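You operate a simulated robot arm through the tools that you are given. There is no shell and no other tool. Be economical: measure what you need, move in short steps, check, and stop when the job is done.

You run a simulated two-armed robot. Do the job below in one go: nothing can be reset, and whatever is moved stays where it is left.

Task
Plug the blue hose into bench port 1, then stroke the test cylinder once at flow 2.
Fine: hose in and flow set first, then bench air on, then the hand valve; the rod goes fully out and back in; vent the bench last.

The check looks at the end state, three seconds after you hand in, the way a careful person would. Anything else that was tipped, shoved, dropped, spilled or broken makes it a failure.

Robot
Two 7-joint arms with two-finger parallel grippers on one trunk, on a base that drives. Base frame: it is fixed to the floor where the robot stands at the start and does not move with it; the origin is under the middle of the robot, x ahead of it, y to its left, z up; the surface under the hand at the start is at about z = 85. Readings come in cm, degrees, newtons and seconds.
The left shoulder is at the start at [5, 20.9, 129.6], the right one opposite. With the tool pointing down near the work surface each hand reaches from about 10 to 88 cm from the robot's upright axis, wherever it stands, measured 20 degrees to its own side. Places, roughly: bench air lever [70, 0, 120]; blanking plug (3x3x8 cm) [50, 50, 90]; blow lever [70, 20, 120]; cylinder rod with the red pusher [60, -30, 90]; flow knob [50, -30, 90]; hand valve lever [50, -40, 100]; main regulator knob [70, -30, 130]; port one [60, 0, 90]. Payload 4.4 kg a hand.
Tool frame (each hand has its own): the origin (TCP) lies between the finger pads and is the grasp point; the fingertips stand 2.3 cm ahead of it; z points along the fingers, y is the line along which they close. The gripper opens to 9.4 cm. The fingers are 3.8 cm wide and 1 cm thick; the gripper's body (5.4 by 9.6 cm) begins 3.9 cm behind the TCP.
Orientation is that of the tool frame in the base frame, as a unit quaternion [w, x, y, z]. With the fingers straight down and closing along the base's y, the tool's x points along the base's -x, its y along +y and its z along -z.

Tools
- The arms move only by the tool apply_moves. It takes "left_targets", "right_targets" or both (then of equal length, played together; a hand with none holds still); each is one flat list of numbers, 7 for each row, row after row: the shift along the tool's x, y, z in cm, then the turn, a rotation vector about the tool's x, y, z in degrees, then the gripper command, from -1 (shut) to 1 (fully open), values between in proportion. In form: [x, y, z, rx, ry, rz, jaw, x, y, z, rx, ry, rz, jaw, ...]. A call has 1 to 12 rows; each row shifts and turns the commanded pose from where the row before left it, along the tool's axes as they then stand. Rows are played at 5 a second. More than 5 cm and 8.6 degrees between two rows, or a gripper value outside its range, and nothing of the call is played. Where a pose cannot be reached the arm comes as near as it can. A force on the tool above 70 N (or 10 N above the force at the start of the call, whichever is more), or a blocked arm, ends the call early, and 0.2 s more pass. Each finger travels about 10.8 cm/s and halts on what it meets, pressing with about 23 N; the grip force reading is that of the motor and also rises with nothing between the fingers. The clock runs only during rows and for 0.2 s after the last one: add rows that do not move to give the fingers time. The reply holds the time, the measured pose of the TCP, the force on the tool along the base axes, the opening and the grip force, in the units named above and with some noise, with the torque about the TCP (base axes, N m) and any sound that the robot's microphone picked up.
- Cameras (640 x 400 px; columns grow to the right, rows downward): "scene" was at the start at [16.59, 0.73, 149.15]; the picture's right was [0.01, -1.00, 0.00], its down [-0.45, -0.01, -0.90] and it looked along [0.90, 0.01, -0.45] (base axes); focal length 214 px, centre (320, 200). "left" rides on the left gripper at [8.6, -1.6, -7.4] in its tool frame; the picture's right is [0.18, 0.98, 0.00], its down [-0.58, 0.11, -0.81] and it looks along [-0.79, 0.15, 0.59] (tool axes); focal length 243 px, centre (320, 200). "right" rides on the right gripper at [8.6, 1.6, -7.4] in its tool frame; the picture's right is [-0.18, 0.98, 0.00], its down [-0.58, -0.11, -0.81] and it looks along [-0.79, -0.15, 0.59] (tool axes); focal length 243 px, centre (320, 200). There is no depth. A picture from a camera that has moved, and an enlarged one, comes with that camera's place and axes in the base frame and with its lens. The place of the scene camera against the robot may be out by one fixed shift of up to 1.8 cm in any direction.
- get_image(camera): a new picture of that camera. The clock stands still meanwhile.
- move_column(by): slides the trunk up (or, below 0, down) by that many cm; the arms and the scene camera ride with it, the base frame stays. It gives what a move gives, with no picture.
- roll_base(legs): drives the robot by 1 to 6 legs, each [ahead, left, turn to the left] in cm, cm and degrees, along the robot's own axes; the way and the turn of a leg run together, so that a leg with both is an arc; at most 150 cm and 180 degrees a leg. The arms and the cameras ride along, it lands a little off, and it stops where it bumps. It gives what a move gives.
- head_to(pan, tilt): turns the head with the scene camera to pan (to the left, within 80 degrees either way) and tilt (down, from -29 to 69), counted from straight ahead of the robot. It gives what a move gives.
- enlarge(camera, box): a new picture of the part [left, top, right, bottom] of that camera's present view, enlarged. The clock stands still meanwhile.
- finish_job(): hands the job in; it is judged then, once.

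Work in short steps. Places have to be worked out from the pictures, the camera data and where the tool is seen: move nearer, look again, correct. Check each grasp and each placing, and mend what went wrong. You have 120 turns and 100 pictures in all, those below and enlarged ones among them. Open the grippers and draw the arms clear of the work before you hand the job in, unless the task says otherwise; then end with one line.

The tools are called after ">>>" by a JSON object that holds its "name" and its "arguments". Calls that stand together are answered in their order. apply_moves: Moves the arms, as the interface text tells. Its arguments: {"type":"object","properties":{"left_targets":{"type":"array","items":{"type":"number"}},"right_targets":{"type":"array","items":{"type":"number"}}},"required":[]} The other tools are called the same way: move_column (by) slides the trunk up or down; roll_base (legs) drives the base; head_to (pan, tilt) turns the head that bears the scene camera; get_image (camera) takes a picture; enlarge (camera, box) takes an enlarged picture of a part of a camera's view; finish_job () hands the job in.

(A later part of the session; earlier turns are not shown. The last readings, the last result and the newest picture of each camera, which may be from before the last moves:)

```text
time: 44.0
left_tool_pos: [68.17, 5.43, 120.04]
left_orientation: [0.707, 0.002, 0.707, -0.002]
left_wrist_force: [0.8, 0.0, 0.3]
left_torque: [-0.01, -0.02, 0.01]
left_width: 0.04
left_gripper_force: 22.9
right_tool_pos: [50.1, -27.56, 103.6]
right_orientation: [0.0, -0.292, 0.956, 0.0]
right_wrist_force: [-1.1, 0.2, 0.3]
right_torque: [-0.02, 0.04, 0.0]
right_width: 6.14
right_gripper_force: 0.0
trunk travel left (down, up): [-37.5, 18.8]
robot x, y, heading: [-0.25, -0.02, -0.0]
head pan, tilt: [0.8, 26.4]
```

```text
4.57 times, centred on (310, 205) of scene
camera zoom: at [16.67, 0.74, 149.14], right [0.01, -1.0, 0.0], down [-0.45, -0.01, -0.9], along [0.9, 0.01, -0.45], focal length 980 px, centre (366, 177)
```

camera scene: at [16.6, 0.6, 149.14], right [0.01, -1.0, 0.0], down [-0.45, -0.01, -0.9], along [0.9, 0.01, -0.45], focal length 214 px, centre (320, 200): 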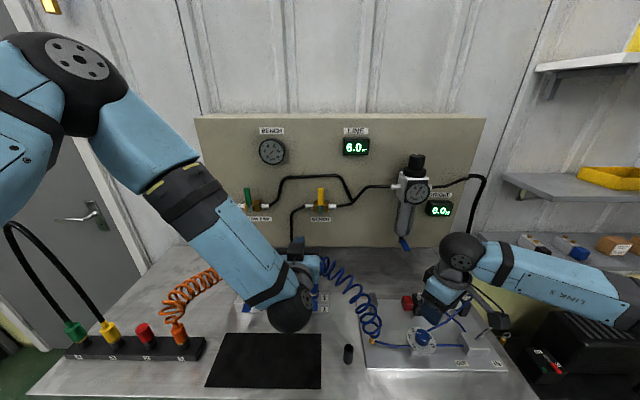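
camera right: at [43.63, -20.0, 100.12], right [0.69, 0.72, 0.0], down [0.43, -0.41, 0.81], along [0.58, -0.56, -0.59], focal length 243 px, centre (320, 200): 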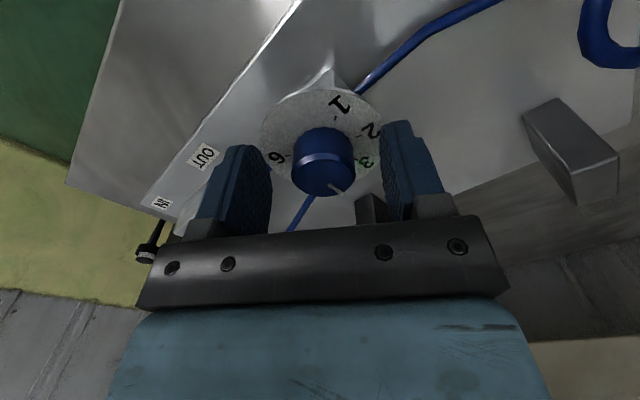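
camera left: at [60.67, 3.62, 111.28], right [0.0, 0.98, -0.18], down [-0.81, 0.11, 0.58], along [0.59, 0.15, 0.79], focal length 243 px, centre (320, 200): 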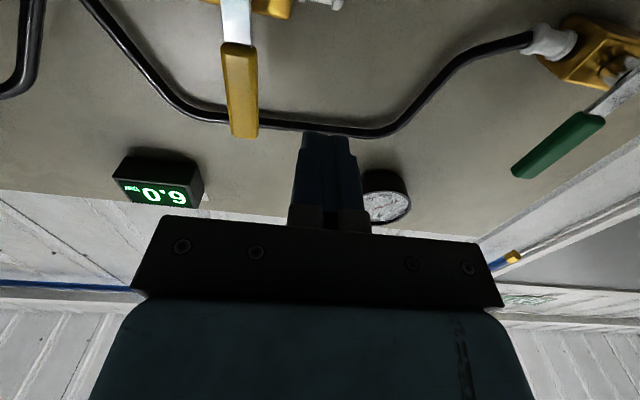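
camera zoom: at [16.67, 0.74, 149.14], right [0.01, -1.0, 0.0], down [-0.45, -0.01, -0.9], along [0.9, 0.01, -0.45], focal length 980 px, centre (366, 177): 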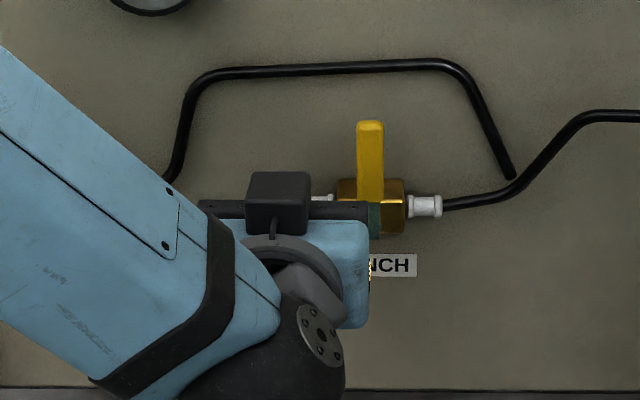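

Triangulated: lever at x ≈74.3, y ≈0.6, grip z 117.3–122.7. I move the pusher beside it on its left and nudge it to the right about 0.8 cm to test the turning direction.

>>> {"name": "apply_moves", "arguments": {"left_targets": [-0.7, -0.7, 2.15, 0, 0, 0, -1, -0.7, -0.7, 2.15, 0, 0, 0, -1, 0, -0.8, 0, 0, 0, 0, -1, 0, -0.8, 0, 0, 0, 0, -1, 0, -0.6, 0, 0, 0, 0, -1]}}

>>> {"name": "get_image", "arguments": {"camera": "left"}}

```text
time: 45.2
left_tool_pos: [72.13, 2.29, 121.29]
left_orientation: [0.707, -0.003, 0.707, 0.0]
left_wrist_force: [-2.6, 29.1, -1.4]
left_torque: [0.53, 0.02, 0.43]
left_width: 0.0
left_gripper_force: 22.9
right_tool_pos: [50.03, -26.95, 103.86]
right_orientation: [0.0, -0.293, 0.956, -0.002]
right_wrist_force: [0.1, 0.5, -0.6]
right_torque: [0.03, 0.02, 0.01]
right_width: 6.14
right_gripper_force: 0.0
trunk travel left (down, up): [-37.5, 18.8]
robot x, y, heading: [0.04, 0.52, 0.0]
head pan, tilt: [0.8, 26.4]
```

```text
30 pictures are left
camera left: at [64.64, 0.51, 112.65], right [0.0, 0.98, -0.19], down [-0.81, 0.11, 0.58], along [0.59, 0.15, 0.79], focal length 243 px, centre (320, 200)
```

left: 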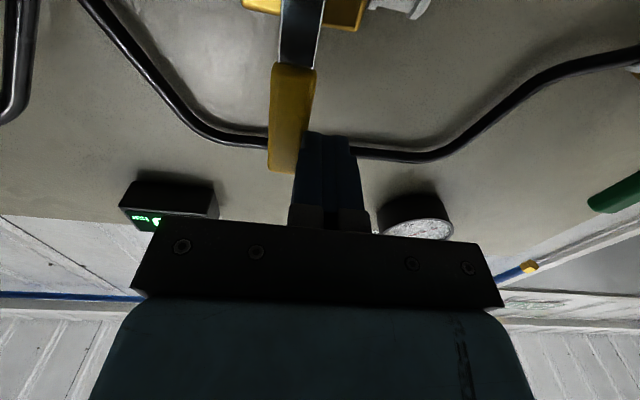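

Contact with 29 N. I push a bit more to see if it gives.

>>> {"name": "apply_moves", "arguments": {"left_targets": [0, -0.5, 0, 0, 0, 0, -1]}}

>>> {"name": "enlarge", "arguments": {"camera": "scene", "box": [240, 170, 380, 240]}}

```text
time: 45.6
left_tool_pos: [72.11, 2.27, 121.31]
left_orientation: [0.708, -0.006, 0.706, 0.0]
left_wrist_force: [-6.7, 50.5, 1.6]
left_torque: [0.85, 0.11, 0.72]
left_width: 0.0
left_gripper_force: 23.0
right_tool_pos: [50.03, -26.66, 103.91]
right_orientation: [-0.001, -0.293, 0.956, -0.004]
right_wrist_force: [-0.5, -1.3, -0.3]
right_torque: [-0.02, 0.0, 0.03]
right_width: 6.13
right_gripper_force: 0.2
trunk travel left (down, up): [-37.5, 18.8]
robot x, y, heading: [-0.06, 0.25, 0.0]
head pan, tilt: [0.8, 26.4]
```

```text
4.57 times, centred on (310, 205) of scene
camera zoom: at [16.44, 1.71, 149.17], right [0.02, -1.0, 0.01], down [-0.44, -0.01, -0.9], along [0.9, 0.01, -0.44], focal length 980 px, centre (366, 177)
```

zoom: 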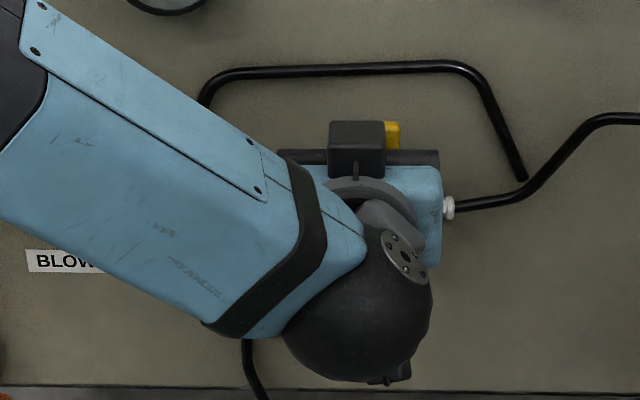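

It is against a stop: the lever turns the other way. I back off and go round to its right side.

>>> {"name": "apply_moves", "arguments": {"left_targets": [0, 1, 0, 0, 0, 0, -1, 0, 0.5, -2.5, 0, 0, 0, -1, 0, 0, -3, 0, 0, 0, -1, 0, -3.5, 0, 0, 0, 0, -1, 0, -3.5, 0, 0, 0, 0, -1, 0, 0, 2.9, 0, 0, 0, -1, 0, 0, 2.9, 0, 0, 0, -1]}}

>>> {"name": "get_image", "arguments": {"camera": "left"}}

```text
time: 47.2
left_tool_pos: [72.78, -4.93, 121.31]
left_orientation: [0.707, 0.001, 0.707, 0.0]
left_wrist_force: [0.8, 0.2, 0.4]
left_torque: [-0.01, -0.02, 0.03]
left_width: 0.0
left_gripper_force: 23.2
right_tool_pos: [50.05, -27.54, 103.6]
right_orientation: [-0.001, -0.293, 0.956, 0.001]
right_wrist_force: [-0.8, -0.8, -0.4]
right_torque: [0.03, 0.02, -0.01]
right_width: 6.1
right_gripper_force: 0.1
trunk travel left (down, up): [-37.5, 18.8]
robot x, y, heading: [-0.41, -0.51, -0.0]
head pan, tilt: [0.8, 26.4]
```

```text
28 pictures are left
camera left: at [65.22, -6.6, 112.64], right [0.0, 0.98, -0.18], down [-0.81, 0.11, 0.58], along [0.59, 0.15, 0.79], focal length 243 px, centre (320, 200)
```

left: 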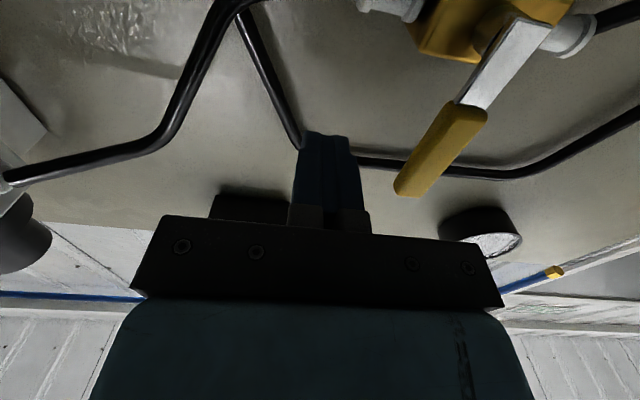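

On its right side now. I push the lever to the left along its arc and then down to horizontal.

>>> {"name": "apply_moves", "arguments": {"left_targets": [-0.1, 2.0, 0, 0, 0, 0, -1, 0, 1.6, 0, 0, 0, 0, -1, 0, 1.5, 0, 0, 0, 0, -1, 0.3, 1.3, 0, 0, 0, 0, -1, 0.6, 1.1, 0, 0, 0, 0, -1]}}

>>> {"name": "get_image", "arguments": {"camera": "left"}}

```text
time: 48.4
left_tool_pos: [72.52, 2.88, 120.63]
left_orientation: [0.707, 0.002, 0.707, -0.002]
left_wrist_force: [-0.4, 0.0, 0.2]
left_torque: [0.02, -0.01, 0.0]
left_width: 0.0
left_gripper_force: 23.6
right_tool_pos: [49.99, -27.43, 103.76]
right_orientation: [0.0, -0.293, 0.956, -0.001]
right_wrist_force: [-0.5, -0.2, 0.0]
right_torque: [-0.03, 0.02, 0.02]
right_width: 6.1
right_gripper_force: 0.1
trunk travel left (down, up): [-37.5, 18.8]
robot x, y, heading: [-0.06, -0.27, -0.0]
head pan, tilt: [0.8, 26.4]
```

```text
27 pictures are left
camera left: at [65.06, 1.06, 111.88], right [0.0, 0.98, -0.18], down [-0.81, 0.11, 0.58], along [0.59, 0.15, 0.79], focal length 243 px, centre (320, 200)
```

left: 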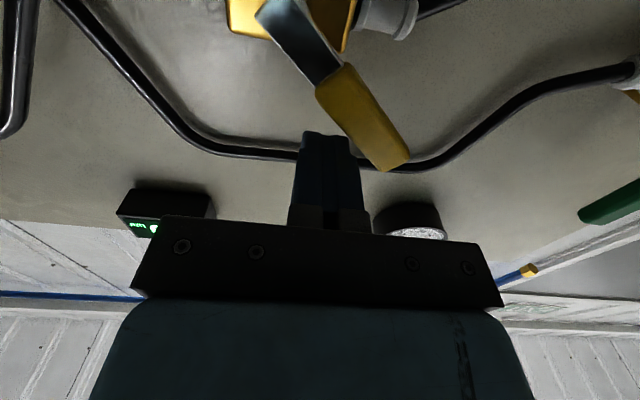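

The lever turns freely. I carry on along the arc down to horizontal.

>>> {"name": "apply_moves", "arguments": {"left_targets": [0.9, 1.0, 0, 0, 0, 0, -1, 1.1, 0.8, 0, 0, 0, 0, -1, 1.2, 0.4, 0, 0, 0, 0, -1, 0.8, 0.1, 0, 0, 0, 0, -1]}}

>>> {"name": "get_image", "arguments": {"camera": "left"}}

>>> {"name": "get_image", "arguments": {"camera": "scene"}}

```text
time: 49.4
left_tool_pos: [72.4, 4.96, 117.6]
left_orientation: [0.712, -0.003, 0.702, 0.001]
left_wrist_force: [14.9, -4.7, 46.1]
left_torque: [-0.16, -0.86, -0.41]
left_width: 0.01
left_gripper_force: 23.1
right_tool_pos: [49.76, -27.64, 103.91]
right_orientation: [0.002, -0.293, 0.956, 0.001]
right_wrist_force: [0.0, -0.1, -0.2]
right_torque: [-0.01, 0.01, -0.05]
right_width: 6.1
right_gripper_force: 0.1
trunk travel left (down, up): [-37.5, 18.8]
robot x, y, heading: [0.19, 0.13, 0.2]
head pan, tilt: [0.8, 26.4]
```

```text
26 pictures are left
camera left: at [65.04, 3.11, 108.87], right [0.0, 0.98, -0.19], down [-0.81, 0.11, 0.57], along [0.58, 0.15, 0.8], focal length 243 px, centre (320, 200)
```

left: 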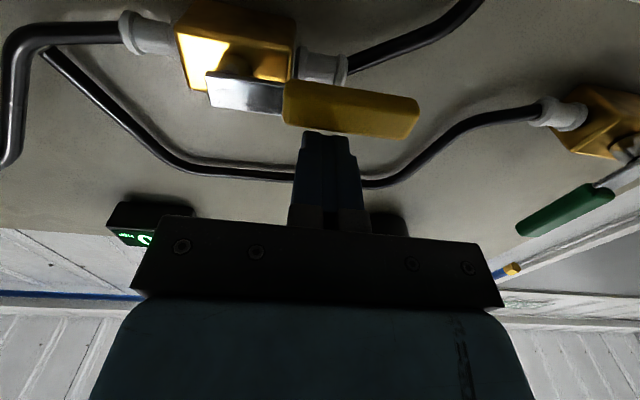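

```text
25 pictures are left
camera scene: at [16.19, 0.61, 149.29], right [0.01, -1.0, 0.0], down [-0.44, -0.01, -0.9], along [0.9, 0.01, -0.44], focal length 214 px, centre (320, 200)
```

scene: 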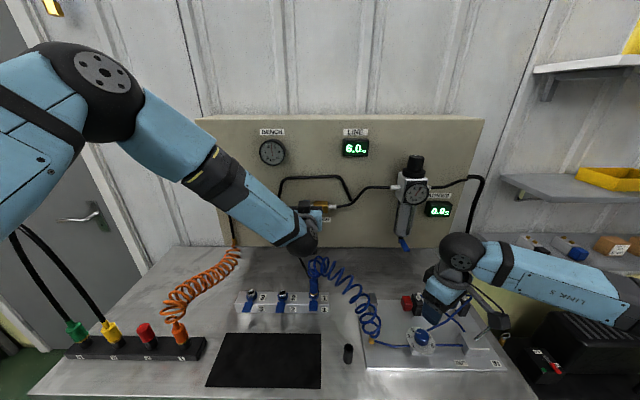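

The lever is horizontal at its stop. I check the bench gauge, and back the left hand off (up and back).

>>> {"name": "apply_moves", "arguments": {"left_targets": [-1.5, 0, 0, 0, 0, 0, -1, -0.5, 0, -3, 0, 0, 0, -1, 0, 0, -4, 0, 0, 0, -1]}}

>>> {"name": "enlarge", "arguments": {"camera": "scene", "box": [220, 110, 480, 270]}}

>>> {"name": "enlarge", "arguments": {"camera": "scene", "box": [340, 270, 530, 385]}}

```text
time: 50.2
left_tool_pos: [65.3, 5.43, 118.33]
left_orientation: [0.707, 0.002, 0.707, -0.002]
left_wrist_force: [-0.1, -0.9, 1.2]
left_torque: [0.0, 0.0, 0.02]
left_width: 0.0
left_gripper_force: 22.6
right_tool_pos: [49.98, -27.48, 103.67]
right_orientation: [0.001, -0.293, 0.956, 0.0]
right_wrist_force: [-0.2, -1.4, 0.2]
right_torque: [0.03, 0.0, -0.02]
right_width: 6.11
right_gripper_force: 0.0
trunk travel left (down, up): [-37.5, 18.8]
robot x, y, heading: [0.02, 0.07, -0.2]
head pan, tilt: [0.8, 26.4]
```

```text
2.46 times, centred on (350, 190) of scene
camera zoom: at [16.5, 0.69, 149.14], right [0.01, -1.0, 0.0], down [-0.44, -0.01, -0.9], along [0.9, 0.01, -0.44], focal length 528 px, centre (246, 225)
```

zoom: 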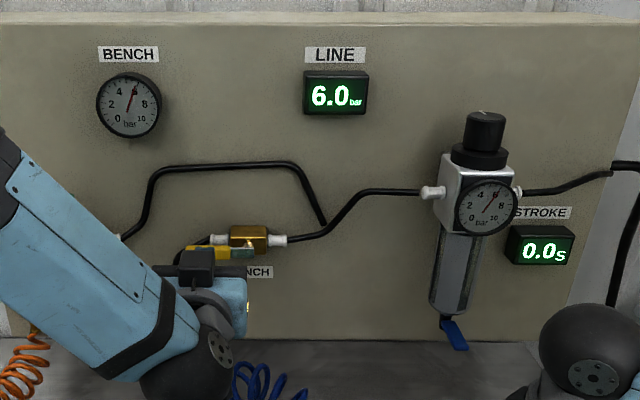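

```text
3.37 times, centred on (435, 328) of scene
camera zoom: at [16.5, 0.69, 149.14], right [0.01, -1.0, 0.0], down [-0.44, -0.01, -0.9], along [0.9, 0.01, -0.44], focal length 722 px, centre (-67, -230)
```

zoom: 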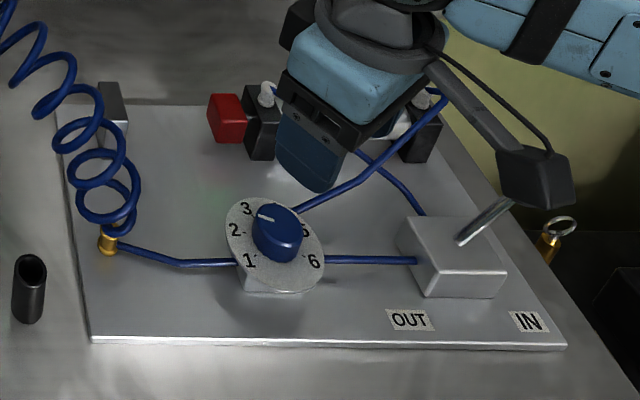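

Bench is at 6 bar, rod still in, flow at 2. Now the hand valve: I raise the right hand, square it, and move it above the lever ball (about (50,-43,97)).

>>> {"name": "apply_moves", "arguments": {"right_targets": [0, 0, -1.6, 0, 0, 8.5, 0.5, 0, 0, -1.6, 0, 0, 8.5, 0.5, 0, 0, -1.6, 0, 0, 8.5, 0.5, 0, 0, -1.6, 0, 0, 8.5, 0.5, 0, -4, 0, 0, 0, 0, 0.5, 0, -4, 0, 0, 0, 0, 0.5, 0, -4, 0, 0, 0, 0, 0.5, 0, -3.5, 0, 0, 0, 0, 0.5]}}

>>> {"name": "get_image", "arguments": {"camera": "right"}}

```text
time: 52.0
left_tool_pos: [65.33, 5.34, 118.44]
left_orientation: [0.707, 0.001, 0.707, -0.001]
left_wrist_force: [0.1, -0.4, 0.3]
left_torque: [-0.03, 0.0, 0.01]
left_width: 0.0
left_gripper_force: 22.9
right_tool_pos: [50.11, -42.55, 109.86]
right_orientation: [0.001, 0.0, 1.0, 0.0]
right_wrist_force: [0.1, -0.3, 0.0]
right_torque: [0.04, 0.01, -0.01]
right_width: 7.05
right_gripper_force: 0.1
trunk travel left (down, up): [-37.5, 18.8]
robot x, y, heading: [0.0, 0.02, -0.3]
head pan, tilt: [0.8, 26.4]
```

```text
22 pictures are left
camera right: at [41.41, -41.14, 117.38], right [0.18, 0.98, 0.0], down [0.58, -0.11, 0.81], along [0.79, -0.15, -0.59], focal length 243 px, centre (320, 200)
```

right: 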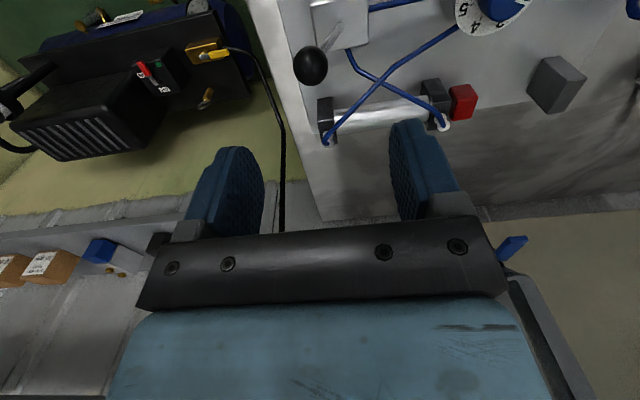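

Ball is at about (50.9,-43.7,96.8), 3 cm wide. I lower the open fingers as a fork around it.

>>> {"name": "apply_moves", "arguments": {"right_targets": [-0.3, -0.5, 4.1, 0, 0, 0, 0.5, -0.3, -0.5, 4.1, 0, 0, 0, 0.5, 0, 0, 4.1, 0, 0, 0, 0.5]}}

>>> {"name": "get_image", "arguments": {"camera": "right"}}

```text
time: 52.8
left_tool_pos: [65.43, 5.34, 118.34]
left_orientation: [0.707, 0.001, 0.708, -0.001]
left_wrist_force: [-0.4, -0.8, -0.3]
left_torque: [0.05, 0.01, -0.01]
left_width: 0.0
left_gripper_force: 23.1
right_tool_pos: [50.79, -43.55, 97.48]
right_orientation: [0.0, 0.0, 1.0, 0.001]
right_wrist_force: [0.0, -0.3, 0.5]
right_torque: [0.01, 0.0, -0.01]
right_width: 7.04
right_gripper_force: 0.0
trunk travel left (down, up): [-37.5, 18.8]
robot x, y, heading: [-0.22, 0.07, -0.2]
head pan, tilt: [0.8, 26.4]
```

```text
21 pictures are left
camera right: at [42.18, -42.07, 104.91], right [0.18, 0.98, 0.0], down [0.58, -0.11, 0.81], along [0.79, -0.15, -0.59], focal length 243 px, centre (320, 200)
```

right: 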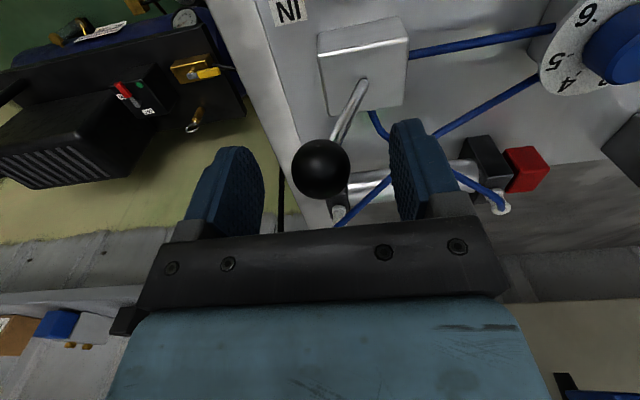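

The ball is centred in the fork. I sweep +y to flip the lever to OUT.

>>> {"name": "apply_moves", "arguments": {"right_targets": [0, 1.7, 0, 0, 0, 0, 0.5, 0, 1.7, 0, 0, 0, 0, 0.5, 0, 1.7, 0, 0, 0, 0, 0.5, 0, 1.7, 0, 0, 0, 0, 0.5, 0, 1.2, 0, 0, 0, 0, 0.5]}}

>>> {"name": "get_image", "arguments": {"camera": "right"}}

>>> {"name": "get_image", "arguments": {"camera": "scene"}}

```text
time: 54.0
left_tool_pos: [65.39, 5.4, 118.33]
left_orientation: [0.707, 0.0, 0.707, 0.0]
left_wrist_force: [-0.2, 0.1, 0.4]
left_torque: [-0.01, -0.02, 0.02]
left_width: 0.0
left_gripper_force: 23.2
right_tool_pos: [50.65, -35.62, 97.62]
right_orientation: [-0.001, 0.001, 1.0, 0.0]
right_wrist_force: [-0.4, -2.9, 0.0]
right_torque: [0.0, 0.04, 0.02]
right_width: 7.15
right_gripper_force: 1.6
trunk travel left (down, up): [-37.5, 18.8]
robot x, y, heading: [-0.06, -0.43, -0.3]
head pan, tilt: [0.8, 26.4]
```

```text
20 pictures are left
camera right: at [42.12, -34.14, 105.12], right [0.19, 0.98, 0.0], down [0.58, -0.11, 0.81], along [0.79, -0.15, -0.59], focal length 243 px, centre (320, 200)
```

right: 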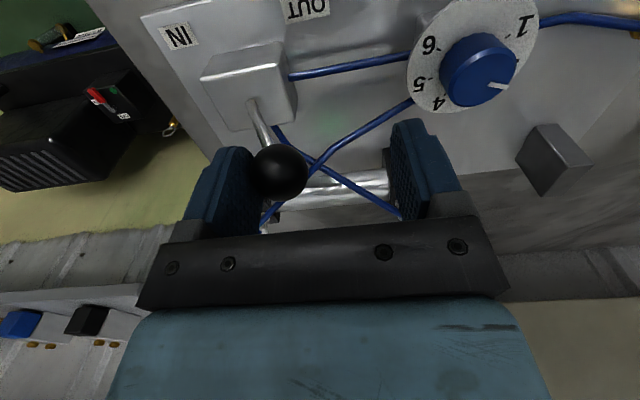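

```text
19 pictures are left
camera scene: at [16.6, 0.67, 149.15], right [0.01, -1.0, 0.0], down [-0.45, -0.01, -0.9], along [0.9, 0.01, -0.45], focal length 214 px, centre (320, 200)
```

scene: 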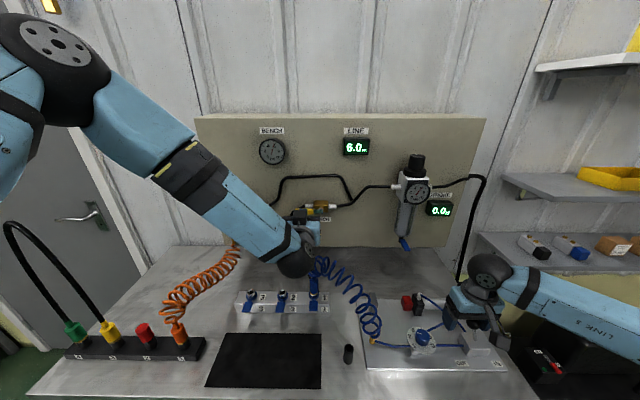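

The lever is past vertical; I push on a little to reach the OUT stop and give the rod time.

>>> {"name": "apply_moves", "arguments": {"right_targets": [0, 0.6, 0, 0, 0, 0, 0.5, 0, 0.6, 0, 0, 0, 0, 0.5, 0, 0, 0, 0, 0, 0, 0.5]}}

>>> {"name": "get_image", "arguments": {"camera": "right"}}

```text
time: 54.8
left_tool_pos: [65.35, 5.06, 118.46]
left_orientation: [0.707, 0.002, 0.707, -0.001]
left_wrist_force: [0.2, 0.3, 0.2]
left_torque: [-0.02, -0.01, 0.0]
left_width: 0.0
left_gripper_force: 22.8
right_tool_pos: [50.75, -34.79, 97.61]
right_orientation: [0.002, 0.002, 1.0, 0.001]
right_wrist_force: [2.2, -29.0, 8.3]
right_torque: [-0.69, -0.05, 0.12]
right_width: 8.39
right_gripper_force: 14.8
trunk travel left (down, up): [-37.5, 18.8]
robot x, y, heading: [-0.21, 0.19, 0.2]
head pan, tilt: [0.8, 26.4]
```

```text
18 pictures are left
camera right: at [42.11, -33.36, 105.07], right [0.19, 0.98, 0.0], down [0.58, -0.11, 0.81], along [0.79, -0.15, -0.59], focal length 243 px, centre (320, 200)
```

right: 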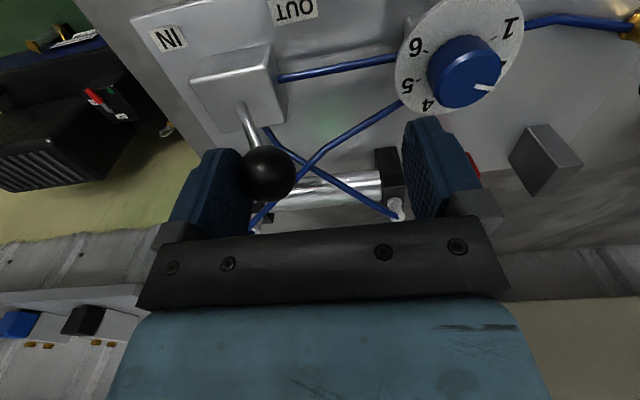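

At 29 N it is at a stop and the fingers yield. I ease off, wait, and look at the rod and stroke timer.

>>> {"name": "apply_moves", "arguments": {"right_targets": [0, -0.7, 0, 0, 0, 0, 0.5, 0, 0, 0, 0, 0, 0, 0.5, 0, 0, 0, 0, 0, 0, 0.5]}}

>>> {"name": "enlarge", "arguments": {"camera": "scene", "box": [340, 180, 530, 385]}}

```text
time: 55.6
left_tool_pos: [65.35, 5.34, 118.43]
left_orientation: [0.707, 0.0, 0.707, 0.0]
left_wrist_force: [0.5, 0.0, -0.2]
left_torque: [0.01, -0.02, 0.0]
left_width: 0.0
left_gripper_force: 23.4
right_tool_pos: [50.68, -35.24, 97.65]
right_orientation: [0.0, -0.001, 1.0, 0.002]
right_wrist_force: [2.8, -16.9, 6.7]
right_torque: [-0.42, -0.04, 0.12]
right_width: 7.8
right_gripper_force: 8.7
trunk travel left (down, up): [-37.5, 18.8]
robot x, y, heading: [0.37, 0.23, 0.2]
head pan, tilt: [0.8, 26.4]
```

```text
1.95 times, centred on (435, 282) of scene
camera zoom: at [16.56, 0.57, 149.15], right [0.01, -1.0, 0.0], down [-0.45, -0.01, -0.9], along [0.9, 0.01, -0.45], focal length 418 px, centre (96, 39)
```

zoom: 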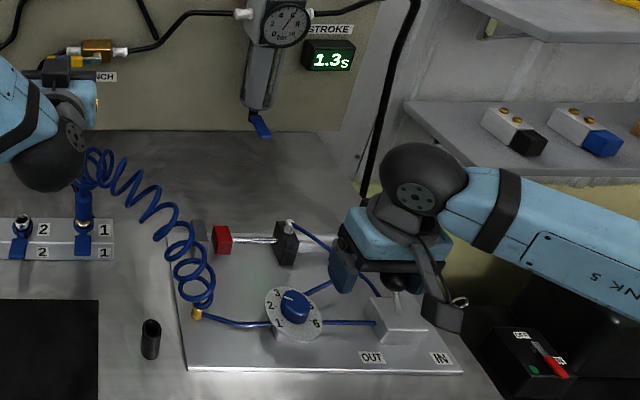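

The rod is extending (timer 1.3 s). I hold and wait a little more.

>>> {"name": "apply_moves", "arguments": {"right_targets": [0, 0, 0, 0, 0, 0, 0.5, 0, 0, 0, 0, 0, 0, 0.5, 0, 0, 0, 0, 0, 0, 0.5, 0, 0, 0, 0, 0, 0, 0.5, 0, 0, 0, 0, 0, 0, 0.5, 0, 0, 0, 0, 0, 0, 0.5, 0, 0, 0, 0, 0, 0, 0.5, 0, 0, 0, 0, 0, 0, 0.5, 0, 0, 0, 0, 0, 0, 0.5, 0, 0, 0, 0, 0, 0, 0.5]}}

>>> {"name": "enlarge", "arguments": {"camera": "scene", "box": [340, 180, 530, 385]}}

```text
time: 57.8
left_tool_pos: [65.39, 5.29, 118.48]
left_orientation: [0.707, 0.002, 0.707, -0.001]
left_wrist_force: [0.3, -0.3, -0.2]
left_torque: [0.0, 0.02, 0.0]
left_width: 0.0
left_gripper_force: 23.2
right_tool_pos: [50.66, -35.14, 97.65]
right_orientation: [-0.001, -0.001, 1.0, 0.0]
right_wrist_force: [0.9, -14.6, 3.0]
right_torque: [-0.3, -0.01, 0.04]
right_width: 7.74
right_gripper_force: 7.4
trunk travel left (down, up): [-37.5, 18.8]
robot x, y, heading: [-0.02, 0.11, 0.1]
head pan, tilt: [0.8, 26.4]
```

```text
1.95 times, centred on (435, 282) of scene
camera zoom: at [16.58, 0.56, 149.15], right [0.01, -1.0, 0.0], down [-0.45, -0.01, -0.9], along [0.9, 0.01, -0.45], focal length 418 px, centre (96, 39)
```

zoom: 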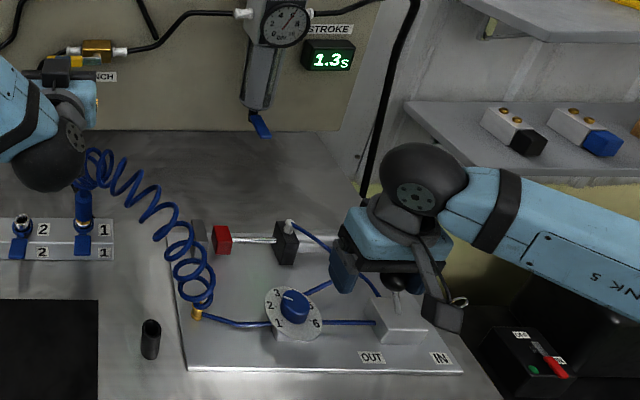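

The rod is fully out (timer stopped at 1.3 s). I sweep -y to put the lever back to IN.

>>> {"name": "apply_moves", "arguments": {"right_targets": [0, -1.8, 0, 0, 0, 0, 0.5, 0, -1.8, 0, 0, 0, 0, 0.5, 0, -1.8, 0, 0, 0, 0, 0.5, 0, -1.8, 0, 0, 0, 0, 0.5, 0, -1.8, 0, 0, 0, 0, 0.5, 0, -1.5, 0, 0, 0, 0, 0.5, 0, -0.6, 0, 0, 0, 0, 0.5]}}

>>> {"name": "apply_moves", "arguments": {"right_targets": [0, 0, 0, 0, 0, 0, 0.5, 0, 0, 0, 0, 0, 0, 0.5, 0, 0, 0, 0, 0, 0, 0.5, 0, 0, 0, 0, 0, 0, 0.5, 0, 0, 0, 0, 0, 0, 0.5, 0, 0, 0, 0, 0, 0, 0.5]}}

>>> {"name": "enlarge", "arguments": {"camera": "scene", "box": [340, 180, 530, 385]}}

>>> {"name": "get_image", "arguments": {"camera": "right"}}

```text
time: 59.4
left_tool_pos: [65.4, 5.68, 118.22]
left_orientation: [0.707, 0.001, 0.707, -0.002]
left_wrist_force: [-0.4, 0.2, 0.1]
left_torque: [0.0, 0.0, 0.0]
left_width: 0.0
left_gripper_force: 23.2
right_tool_pos: [50.67, -45.91, 97.67]
right_orientation: [-0.001, -0.002, 1.0, 0.001]
right_wrist_force: [-3.1, 15.2, -7.9]
right_torque: [-0.1, 0.03, 0.09]
right_width: 7.71
right_gripper_force: 7.5
trunk travel left (down, up): [-37.5, 18.8]
robot x, y, heading: [0.12, -0.27, 0.2]
head pan, tilt: [0.8, 26.4]
```

```text
time: 60.8
left_tool_pos: [65.55, 5.51, 118.28]
left_orientation: [0.707, 0.0, 0.707, -0.001]
left_wrist_force: [-1.1, 1.0, -0.5]
left_torque: [0.03, -0.01, 0.01]
left_width: 0.01
left_gripper_force: 23.4
right_tool_pos: [50.74, -46.07, 97.69]
right_orientation: [-0.001, 0.0, 1.0, 0.0]
right_wrist_force: [-4.1, 21.9, -9.3]
right_torque: [-0.19, 0.06, 0.2]
right_width: 7.99
right_gripper_force: 10.1
trunk travel left (down, up): [-37.5, 18.8]
robot x, y, heading: [-0.04, 0.23, 0.1]
head pan, tilt: [0.8, 26.4]
```

```text
1.95 times, centred on (435, 282) of scene
camera zoom: at [16.62, 0.93, 149.14], right [0.01, -1.0, 0.0], down [-0.45, -0.01, -0.9], along [0.9, 0.01, -0.45], focal length 418 px, centre (96, 39)
```

zoom: 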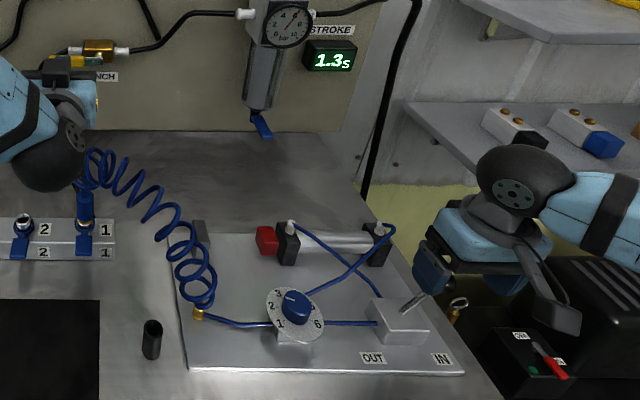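

```text
14 pictures are left
camera right: at [42.12, -44.63, 105.14], right [0.18, 0.98, 0.0], down [0.58, -0.11, 0.81], along [0.79, -0.15, -0.59], focal length 243 px, centre (320, 200)
```

right: 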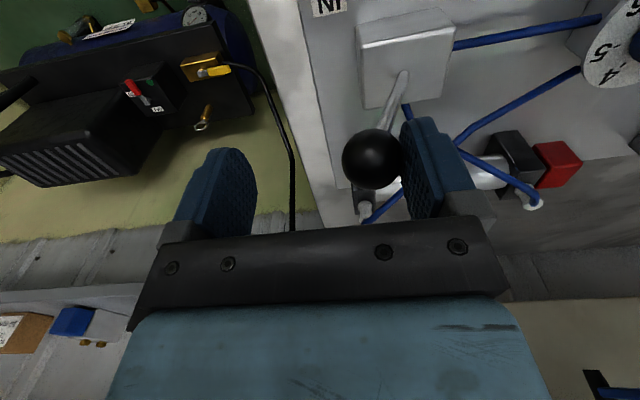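

The rod is fully back in and the valve is at IN. I free the right hand and raise it, while rolling the left hand 90° (camera to the left side) to push the bench lever up from below.

>>> {"name": "apply_moves", "arguments": {"right_targets": [0, 1.3, 0, 0, 0, 0, 0.5, 0, 1.2, 0, 0, 0, 0, 0.5, 0, 0, -4, 0, 0, 0, 0.5, 0, 0, -4, 0, 0, 0, 0.5, 0, 0, -4, 0, 0, 0, 0.5, 0, 0, -4, 0, 0, 0, 0.5, 2, 0, -4, 0, 0, 0, 0.5, 2, 0, -4, 0, 0, 0, 0.5, 2, 0, 0, 0, 0, 0, 0.5, 0, 0, 0, 0, 0, 0, 0.5, 0, 0, 0, 0, 0, 0, 0.5], "left_targets": [0, 0, 0, 0, 0, 8.2, -1, 0, 0, 0, 0, 0, 8.2, -1, 0, 0, 0, 0, 0, 8.2, -1, 0, 0, 0, 0, 0, 8.2, -1, 0, 0, 0, 0, 0, 8.2, -1, 0, 0, 0, 0, 0, 8.2, -1, 0, 0, 0, 0, 0, 8.2, -1, 0, 0, 0, 0, 0, 8.2, -1, 0, 0, 0, 0, 0, 8.2, -1, 0, 0, 0, 0, 0, 8.2, -1, 0, 0, 0, 0, 0, 8.0, -1]}}

>>> {"name": "get_image", "arguments": {"camera": "scene"}}

>>> {"name": "get_image", "arguments": {"camera": "left"}}

```text
time: 63.2
left_tool_pos: [65.47, 5.22, 118.63]
left_orientation: [0.5, 0.501, 0.499, 0.5]
left_wrist_force: [-0.3, -0.5, -0.7]
left_torque: [0.0, 0.0, 0.02]
left_width: 0.0
left_gripper_force: 23.2
right_tool_pos: [44.61, -43.72, 122.01]
right_orientation: [0.0, 0.0, 1.0, 0.001]
right_wrist_force: [0.8, 0.5, 0.3]
right_torque: [-0.02, 0.01, -0.02]
right_width: 7.05
right_gripper_force: 0.1
trunk travel left (down, up): [-37.5, 18.8]
robot x, y, heading: [0.26, -0.19, -0.1]
head pan, tilt: [0.8, 26.4]
```

```text
13 pictures are left
camera scene: at [16.57, 0.73, 149.15], right [0.01, -1.0, 0.0], down [-0.45, -0.01, -0.9], along [0.9, 0.01, -0.45], focal length 214 px, centre (320, 200)
```

scene: 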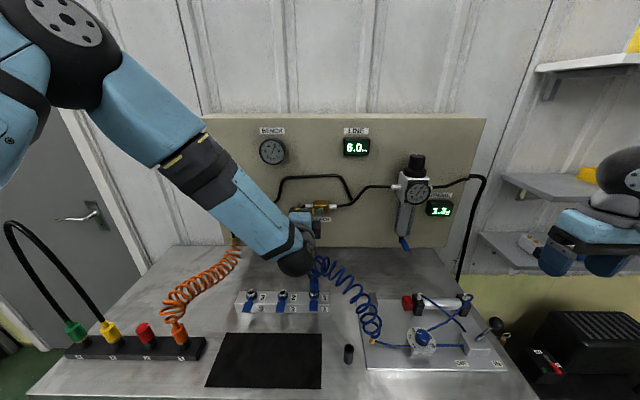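

```text
12 pictures are left
camera left: at [57.99, 13.83, 116.97], right [0.0, 0.18, 0.98], down [-0.81, -0.58, 0.11], along [0.59, -0.79, 0.15], focal length 243 px, centre (320, 200)
```

left: 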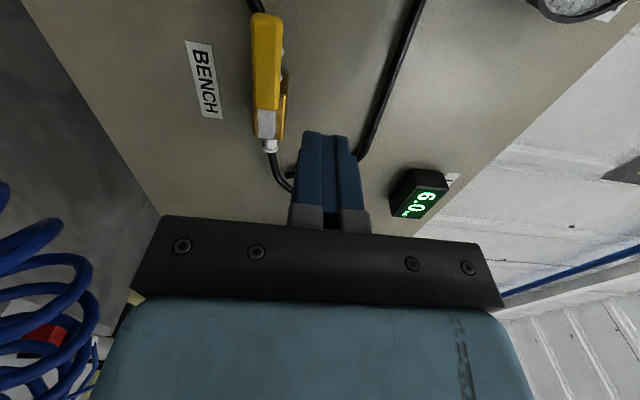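

Lever lies at z ≈114.9, from y 2.5 to 8.4. I go under it with the closed fingers at (72.5,7.1,112), then start lifting along the arc.

>>> {"name": "apply_moves", "arguments": {"left_targets": [0.94, -3.3, 0, 0, 0, 0, -1, 0.94, -3.3, 0, 0, 0, 0, -1, 0, 0, 3.5, 0, 0, 0, -1, 0, 0, 3.5, 0, 0, 0, -1, 0, 0.8, 0, 0, 0, 0, -1, -0.1, 1.2, 0, 0, 0, 0, -1]}}

>>> {"name": "get_image", "arguments": {"camera": "left"}}

```text
time: 64.6
left_tool_pos: [71.38, 3.57, 116.36]
left_orientation: [0.502, 0.5, 0.498, 0.5]
left_wrist_force: [-24.4, 0.0, -4.7]
left_torque: [0.11, 0.11, 0.52]
left_width: 0.0
left_gripper_force: 23.2
left hand out of reach, approached as far as the arm can: row 2, 3, 4
right_tool_pos: [44.48, -43.86, 122.04]
right_orientation: [0.002, 0.001, 1.0, 0.001]
right_wrist_force: [-0.2, -0.6, -0.4]
right_torque: [0.01, 0.01, 0.0]
right_width: 7.04
right_gripper_force: 0.2
trunk travel left (down, up): [-37.5, 18.8]
robot x, y, heading: [0.2, 0.11, -0.0]
head pan, tilt: [0.8, 26.4]
```

```text
11 pictures are left
camera left: at [63.93, 12.13, 114.73], right [0.0, 0.18, 0.98], down [-0.81, -0.58, 0.11], along [0.59, -0.8, 0.15], focal length 243 px, centre (320, 200)
```

left: 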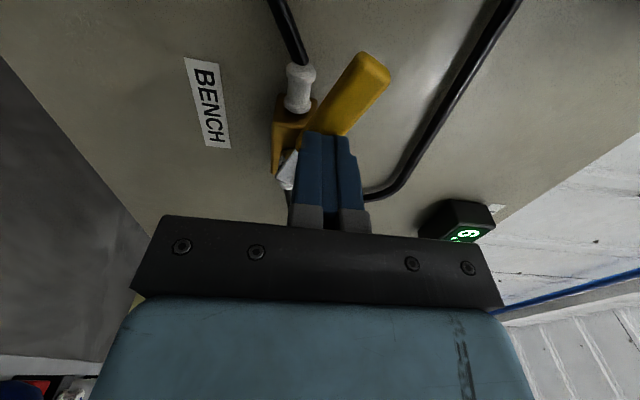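

The arm fell short of the low pose, but it has already lifted the lever to about 45°. I relieve the forward pressure slightly and keep lifting, then finish to the stop.

>>> {"name": "apply_moves", "arguments": {"left_targets": [0, 0, -0.5, 0, 0, 0, -1, 0, 1.2, 0, 0, 0, 0, -1, 0, 1.2, 0.2, 0, 0, 0, -1, 0, 1.0, 0.2, 0, 0, 0, -1]}}

>>> {"name": "get_image", "arguments": {"camera": "left"}}

```text
time: 65.6
left_tool_pos: [71.34, 3.44, 119.48]
left_orientation: [0.501, 0.501, 0.499, 0.499]
left_wrist_force: [-13.3, -7.2, -6.4]
left_torque: [-0.16, 0.24, 0.06]
left_width: 0.0
left_gripper_force: 22.6
right_tool_pos: [44.65, -44.0, 121.88]
right_orientation: [0.0, -0.001, 1.0, 0.0]
right_wrist_force: [0.3, -0.2, -0.2]
right_torque: [0.01, -0.01, -0.03]
right_width: 7.07
right_gripper_force: 0.1
trunk travel left (down, up): [-37.5, 18.8]
robot x, y, heading: [0.06, 0.0, 0.1]
head pan, tilt: [0.8, 26.4]
```

```text
10 pictures are left
camera left: at [63.96, 11.96, 117.75], right [0.0, 0.18, 0.98], down [-0.81, -0.58, 0.11], along [0.59, -0.8, 0.15], focal length 243 px, centre (320, 200)
```

left: 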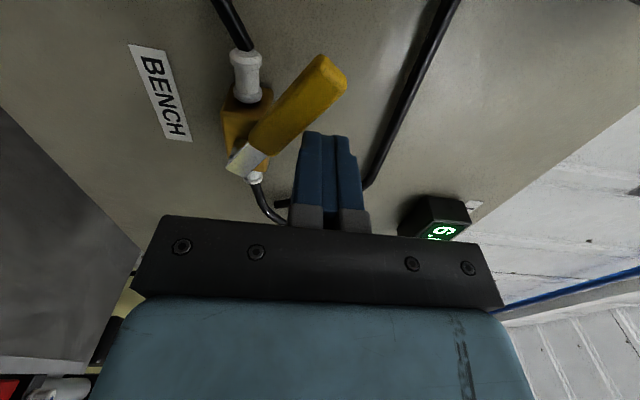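

The closed fingers slid onto the lever's front face; the lever is at ≈38°. I retract, go round to its lower-left side at (y 9.3, z 117.5), and check the reading before going in.

>>> {"name": "apply_moves", "arguments": {"left_targets": [0, 0, -4, 0, 0, 0, -1, 3, -1, 0, 0, 0, 0, -1, 3, -1, 0, 0, 0, 0, -1]}}

```text
time: 66.4
left_tool_pos: [67.0, 7.95, 118.82]
left_orientation: [0.497, 0.499, 0.503, 0.501]
left_wrist_force: [-0.3, 0.0, 0.7]
left_torque: [-0.03, 0.03, 0.03]
left_width: 0.0
left_gripper_force: 22.5
left hand out of reach, approached as far as the arm can: row 3
right_tool_pos: [44.75, -43.66, 121.99]
right_orientation: [0.001, 0.0, 1.0, 0.0]
right_wrist_force: [0.4, 0.0, 0.2]
right_torque: [0.04, -0.02, 0.03]
right_width: 7.06
right_gripper_force: 0.2
trunk travel left (down, up): [-37.5, 18.8]
robot x, y, heading: [-0.05, 0.12, 0.1]
head pan, tilt: [0.8, 26.4]
```

The roll limits the reach on that side, so I roll the left hand back by 60°, which frees the wrist.

>>> {"name": "apply_moves", "arguments": {"left_targets": [0, 0, 0, 0, 0, -8.2, -1, 0, 0, 0, 0, 0, -8.2, -1, 0, 0, 0, 0, 0, -8.2, -1, 0, 0, 0, 0, 0, -8.2, -1, 0, 0, 0, 0, 0, -8.2, -1, 0, 0, 0, 0, 0, -8.2, -1, 0, 0, 0, 0, 0, -8.2, -1, 0, 0, 0, 0, 0, -8.2, -1, 0, 0, 0, 0, 0, -8.2, -1, 0, 0, 0, 0, 0, -8.2, -1, 0, 0, 0, 0, 0, -8, -1]}}

```text
time: 68.8
left_tool_pos: [66.97, 7.63, 118.93]
left_orientation: [0.706, -0.002, 0.709, 0.0]
left_wrist_force: [0.2, -0.5, -0.3]
left_torque: [0.02, 0.02, -0.03]
left_width: 0.0
left_gripper_force: 23.1
left hand out of reach, approached as far as the arm can: row 2
right_tool_pos: [44.73, -43.68, 121.9]
right_orientation: [-0.001, 0.0, 1.0, 0.001]
right_wrist_force: [-0.3, 0.4, 0.0]
right_torque: [-0.03, -0.02, 0.04]
right_width: 7.04
right_gripper_force: 0.1
trunk travel left (down, up): [-37.5, 18.8]
robot x, y, heading: [0.22, 0.25, 0.2]
head pan, tilt: [0.8, 26.4]
```

Square again. I move to (67,10,116) and then forward to x ≈72.8, left of the raised lever.

>>> {"name": "apply_moves", "arguments": {"left_targets": [1.45, 1.2, 0, 0, 0, 0, -1, 1.45, 1.2, 0, 0, 0, 0, -1, 0, 0, 2.9, 0, 0, 0, -1, 0, 0, 2.9, 0, 0, 0, -1]}}

>>> {"name": "get_image", "arguments": {"camera": "left"}}

```text
time: 69.8
left_tool_pos: [71.39, 6.24, 118.11]
left_orientation: [0.706, 0.0, 0.708, 0.0]
left_wrist_force: [-10.7, 1.5, 0.0]
left_torque: [0.07, -0.16, 0.01]
left_width: 0.0
left_gripper_force: 23.4
left hand out of reach, approached as far as the arm can: row 1, 2, 3, 4
right_tool_pos: [44.42, -43.72, 122.07]
right_orientation: [0.002, 0.0, 1.0, 0.0]
right_wrist_force: [0.0, 0.5, 0.3]
right_torque: [-0.01, 0.0, -0.02]
right_width: 7.03
right_gripper_force: 0.0
trunk travel left (down, up): [-37.5, 18.8]
robot x, y, heading: [-0.25, 0.09, -0.1]
head pan, tilt: [0.8, 26.4]
```

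```text
9 pictures are left
camera left: at [63.85, 4.32, 109.45], right [0.0, 0.98, -0.18], down [-0.8, 0.11, 0.58], along [0.59, 0.15, 0.79], focal length 243 px, centre (320, 200)
```

left: 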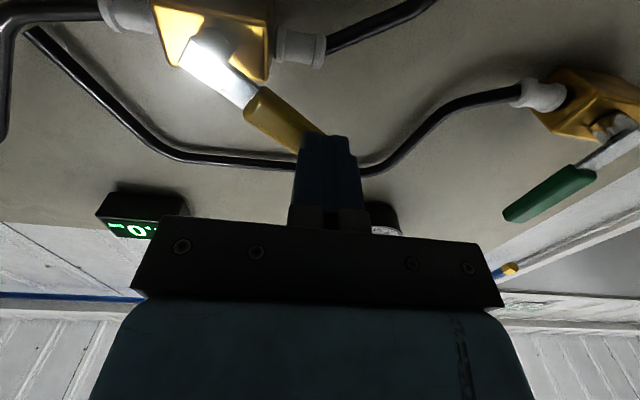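

That corner is beyond the wrist in a level pose. I retract and tilt the fingers 30° downward, which should reach the lever's left side more easily.

>>> {"name": "apply_moves", "arguments": {"left_targets": [0, 0, -4, 0, 0, 0, -1, 0, 0, 0, 0, 7.5, 0, -1, 0, 0, 0, 0, 7.5, 0, -1, 0, 0, 0, 0, 7.5, 0, -1, 0, 0, 0, 0, 7.5, 0, -1, 0.3, 2, 0.2, 0, 0, 0, -1, 0.3, 2, 0.2, 0, 0, 0, -1]}}

```text
time: 71.4
left_tool_pos: [67.87, 10.3, 117.62]
left_orientation: [0.499, 0.001, 0.866, -0.001]
left_wrist_force: [-0.7, 1.1, 0.3]
left_torque: [0.02, 0.0, 0.01]
left_width: 0.0
left_gripper_force: 23.7
right_tool_pos: [44.71, -43.71, 121.98]
right_orientation: [0.0, 0.0, 1.0, 0.001]
right_wrist_force: [-0.4, 0.2, 0.1]
right_torque: [-0.01, 0.01, 0.0]
right_width: 7.06
right_gripper_force: 0.1
trunk travel left (down, up): [-37.5, 18.8]
robot x, y, heading: [-0.13, 0.47, 0.2]
head pan, tilt: [0.8, 26.4]
```

Reached. I move forward beside the lever, then push right (-y) step by step.

>>> {"name": "apply_moves", "arguments": {"left_targets": [-1.15, 0, 2.3, 0, 0, 0, -1, -1.15, 0, 2.3, 0, 0, 0, -1, 0, -1.5, 0, 0, 0, 0, -1, 0, -1.5, 0, 0, 0, 0, -1]}}

>>> {"name": "get_image", "arguments": {"camera": "left"}}

```text
time: 72.4
left_tool_pos: [73.14, 6.79, 117.12]
left_orientation: [0.498, 0.003, 0.867, -0.001]
left_wrist_force: [-0.4, 1.3, 0.0]
left_torque: [0.0, -0.02, 0.03]
left_width: 0.0
left_gripper_force: 22.8
right_tool_pos: [44.73, -44.03, 121.82]
right_orientation: [0.0, 0.0, 1.0, 0.001]
right_wrist_force: [0.0, -0.2, -0.8]
right_torque: [0.04, 0.02, -0.02]
right_width: 7.04
right_gripper_force: 0.2
trunk travel left (down, up): [-37.5, 18.8]
robot x, y, heading: [0.03, -0.33, 0.2]
head pan, tilt: [0.8, 26.4]
```

```text
8 pictures are left
camera left: at [62.24, 5.04, 113.27], right [-0.09, 0.98, -0.16], down [-0.4, 0.11, 0.91], along [0.91, 0.14, 0.39], focal length 243 px, centre (320, 200)
```

left: 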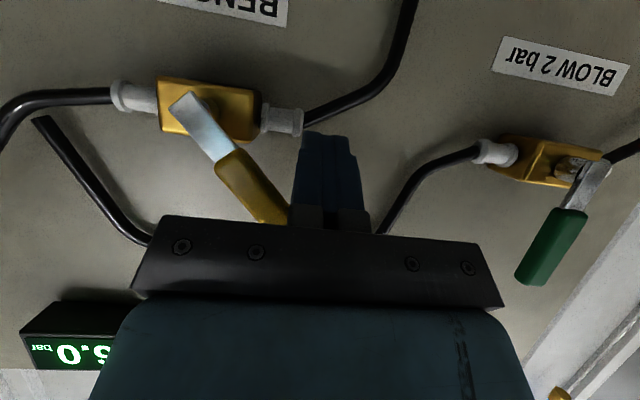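

The fingers are now on the lever's left side and in contact. I push on to the vertical stop.

>>> {"name": "apply_moves", "arguments": {"left_targets": [-0.2, -1.2, 0, 0, 0, 0, -1, -0.2, -1.2, 0, 0, 0, 0, -1, -0.2, -1.2, 0, 0, 0, 0, -1, 0, -0.9, 0, 0, 0, 0, -1, 0, -0.4, 0, 0, 0, 0, -1]}}

>>> {"name": "get_image", "arguments": {"camera": "left"}}

```text
time: 73.6
left_tool_pos: [73.31, 2.81, 117.61]
left_orientation: [0.501, -0.002, 0.866, 0.0]
left_wrist_force: [-3.5, 20.4, 1.4]
left_torque: [-0.04, 0.0, 0.0]
left_width: 0.01
left_gripper_force: 22.9
right_tool_pos: [44.68, -43.31, 122.14]
right_orientation: [0.001, -0.001, 1.0, -0.001]
right_wrist_force: [-0.5, -0.4, -0.6]
right_torque: [-0.04, 0.02, 0.03]
right_width: 7.06
right_gripper_force: 0.1
trunk travel left (down, up): [-37.5, 18.8]
robot x, y, heading: [0.04, 0.08, -0.1]
head pan, tilt: [0.8, 26.4]
```

```text
7 pictures are left
camera left: at [62.54, 0.96, 113.76], right [-0.09, 0.98, -0.16], down [-0.41, 0.11, 0.91], along [0.91, 0.15, 0.39], focal length 243 px, centre (320, 200)
```

left: 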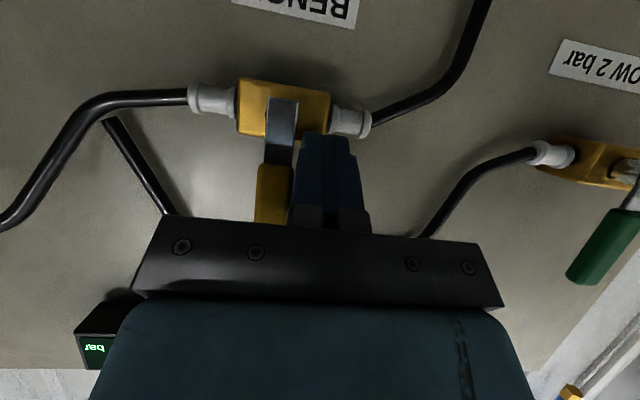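

The lever looks vertical with 20 N. I press 0.4 cm more to seat it, then back away and check the gauge.

>>> {"name": "apply_moves", "arguments": {"left_targets": [0, -0.5, 0, 0, 0, 0, -1, 0, 1.0, 0, 0, 0, 0, -1, 0, 1.0, 0, 0, 0, 0, -1, 0, 0.5, -3, 0, 0, 0, -1, 0, 1, -4, 0, 0, 0, -1, 0, 1, -4, 0, 0, 0, -1, 0, 3, -3, 0, 0, 0, -1, 0, 3, -3, 0, 0, 0, -1]}}

>>> {"name": "enlarge", "arguments": {"camera": "scene", "box": [220, 110, 480, 270]}}

```text
time: 75.4
left_tool_pos: [58.14, 12.21, 126.53]
left_orientation: [0.501, 0.001, 0.865, -0.001]
left_wrist_force: [0.1, 0.5, -0.6]
left_torque: [0.01, -0.02, 0.01]
left_width: 0.0
left_gripper_force: 22.6
right_tool_pos: [44.64, -43.66, 122.05]
right_orientation: [0.0, 0.0, 1.0, 0.001]
right_wrist_force: [0.0, -0.9, -0.6]
right_torque: [0.02, -0.04, 0.01]
right_width: 7.05
right_gripper_force: 0.1
trunk travel left (down, up): [-37.5, 18.8]
robot x, y, heading: [-0.0, -0.05, 0.2]
head pan, tilt: [0.8, 26.4]
```

```text
2.46 times, centred on (350, 190) of scene
camera zoom: at [16.45, 0.91, 149.17], right [0.01, -1.0, 0.0], down [-0.44, -0.01, -0.9], along [0.9, 0.01, -0.44], focal length 528 px, centre (246, 225)
```

zoom: 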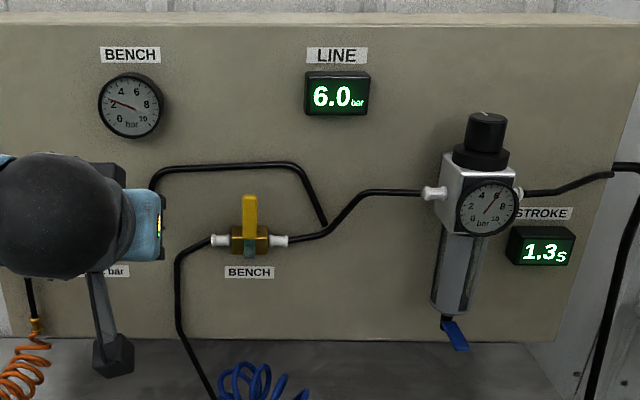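

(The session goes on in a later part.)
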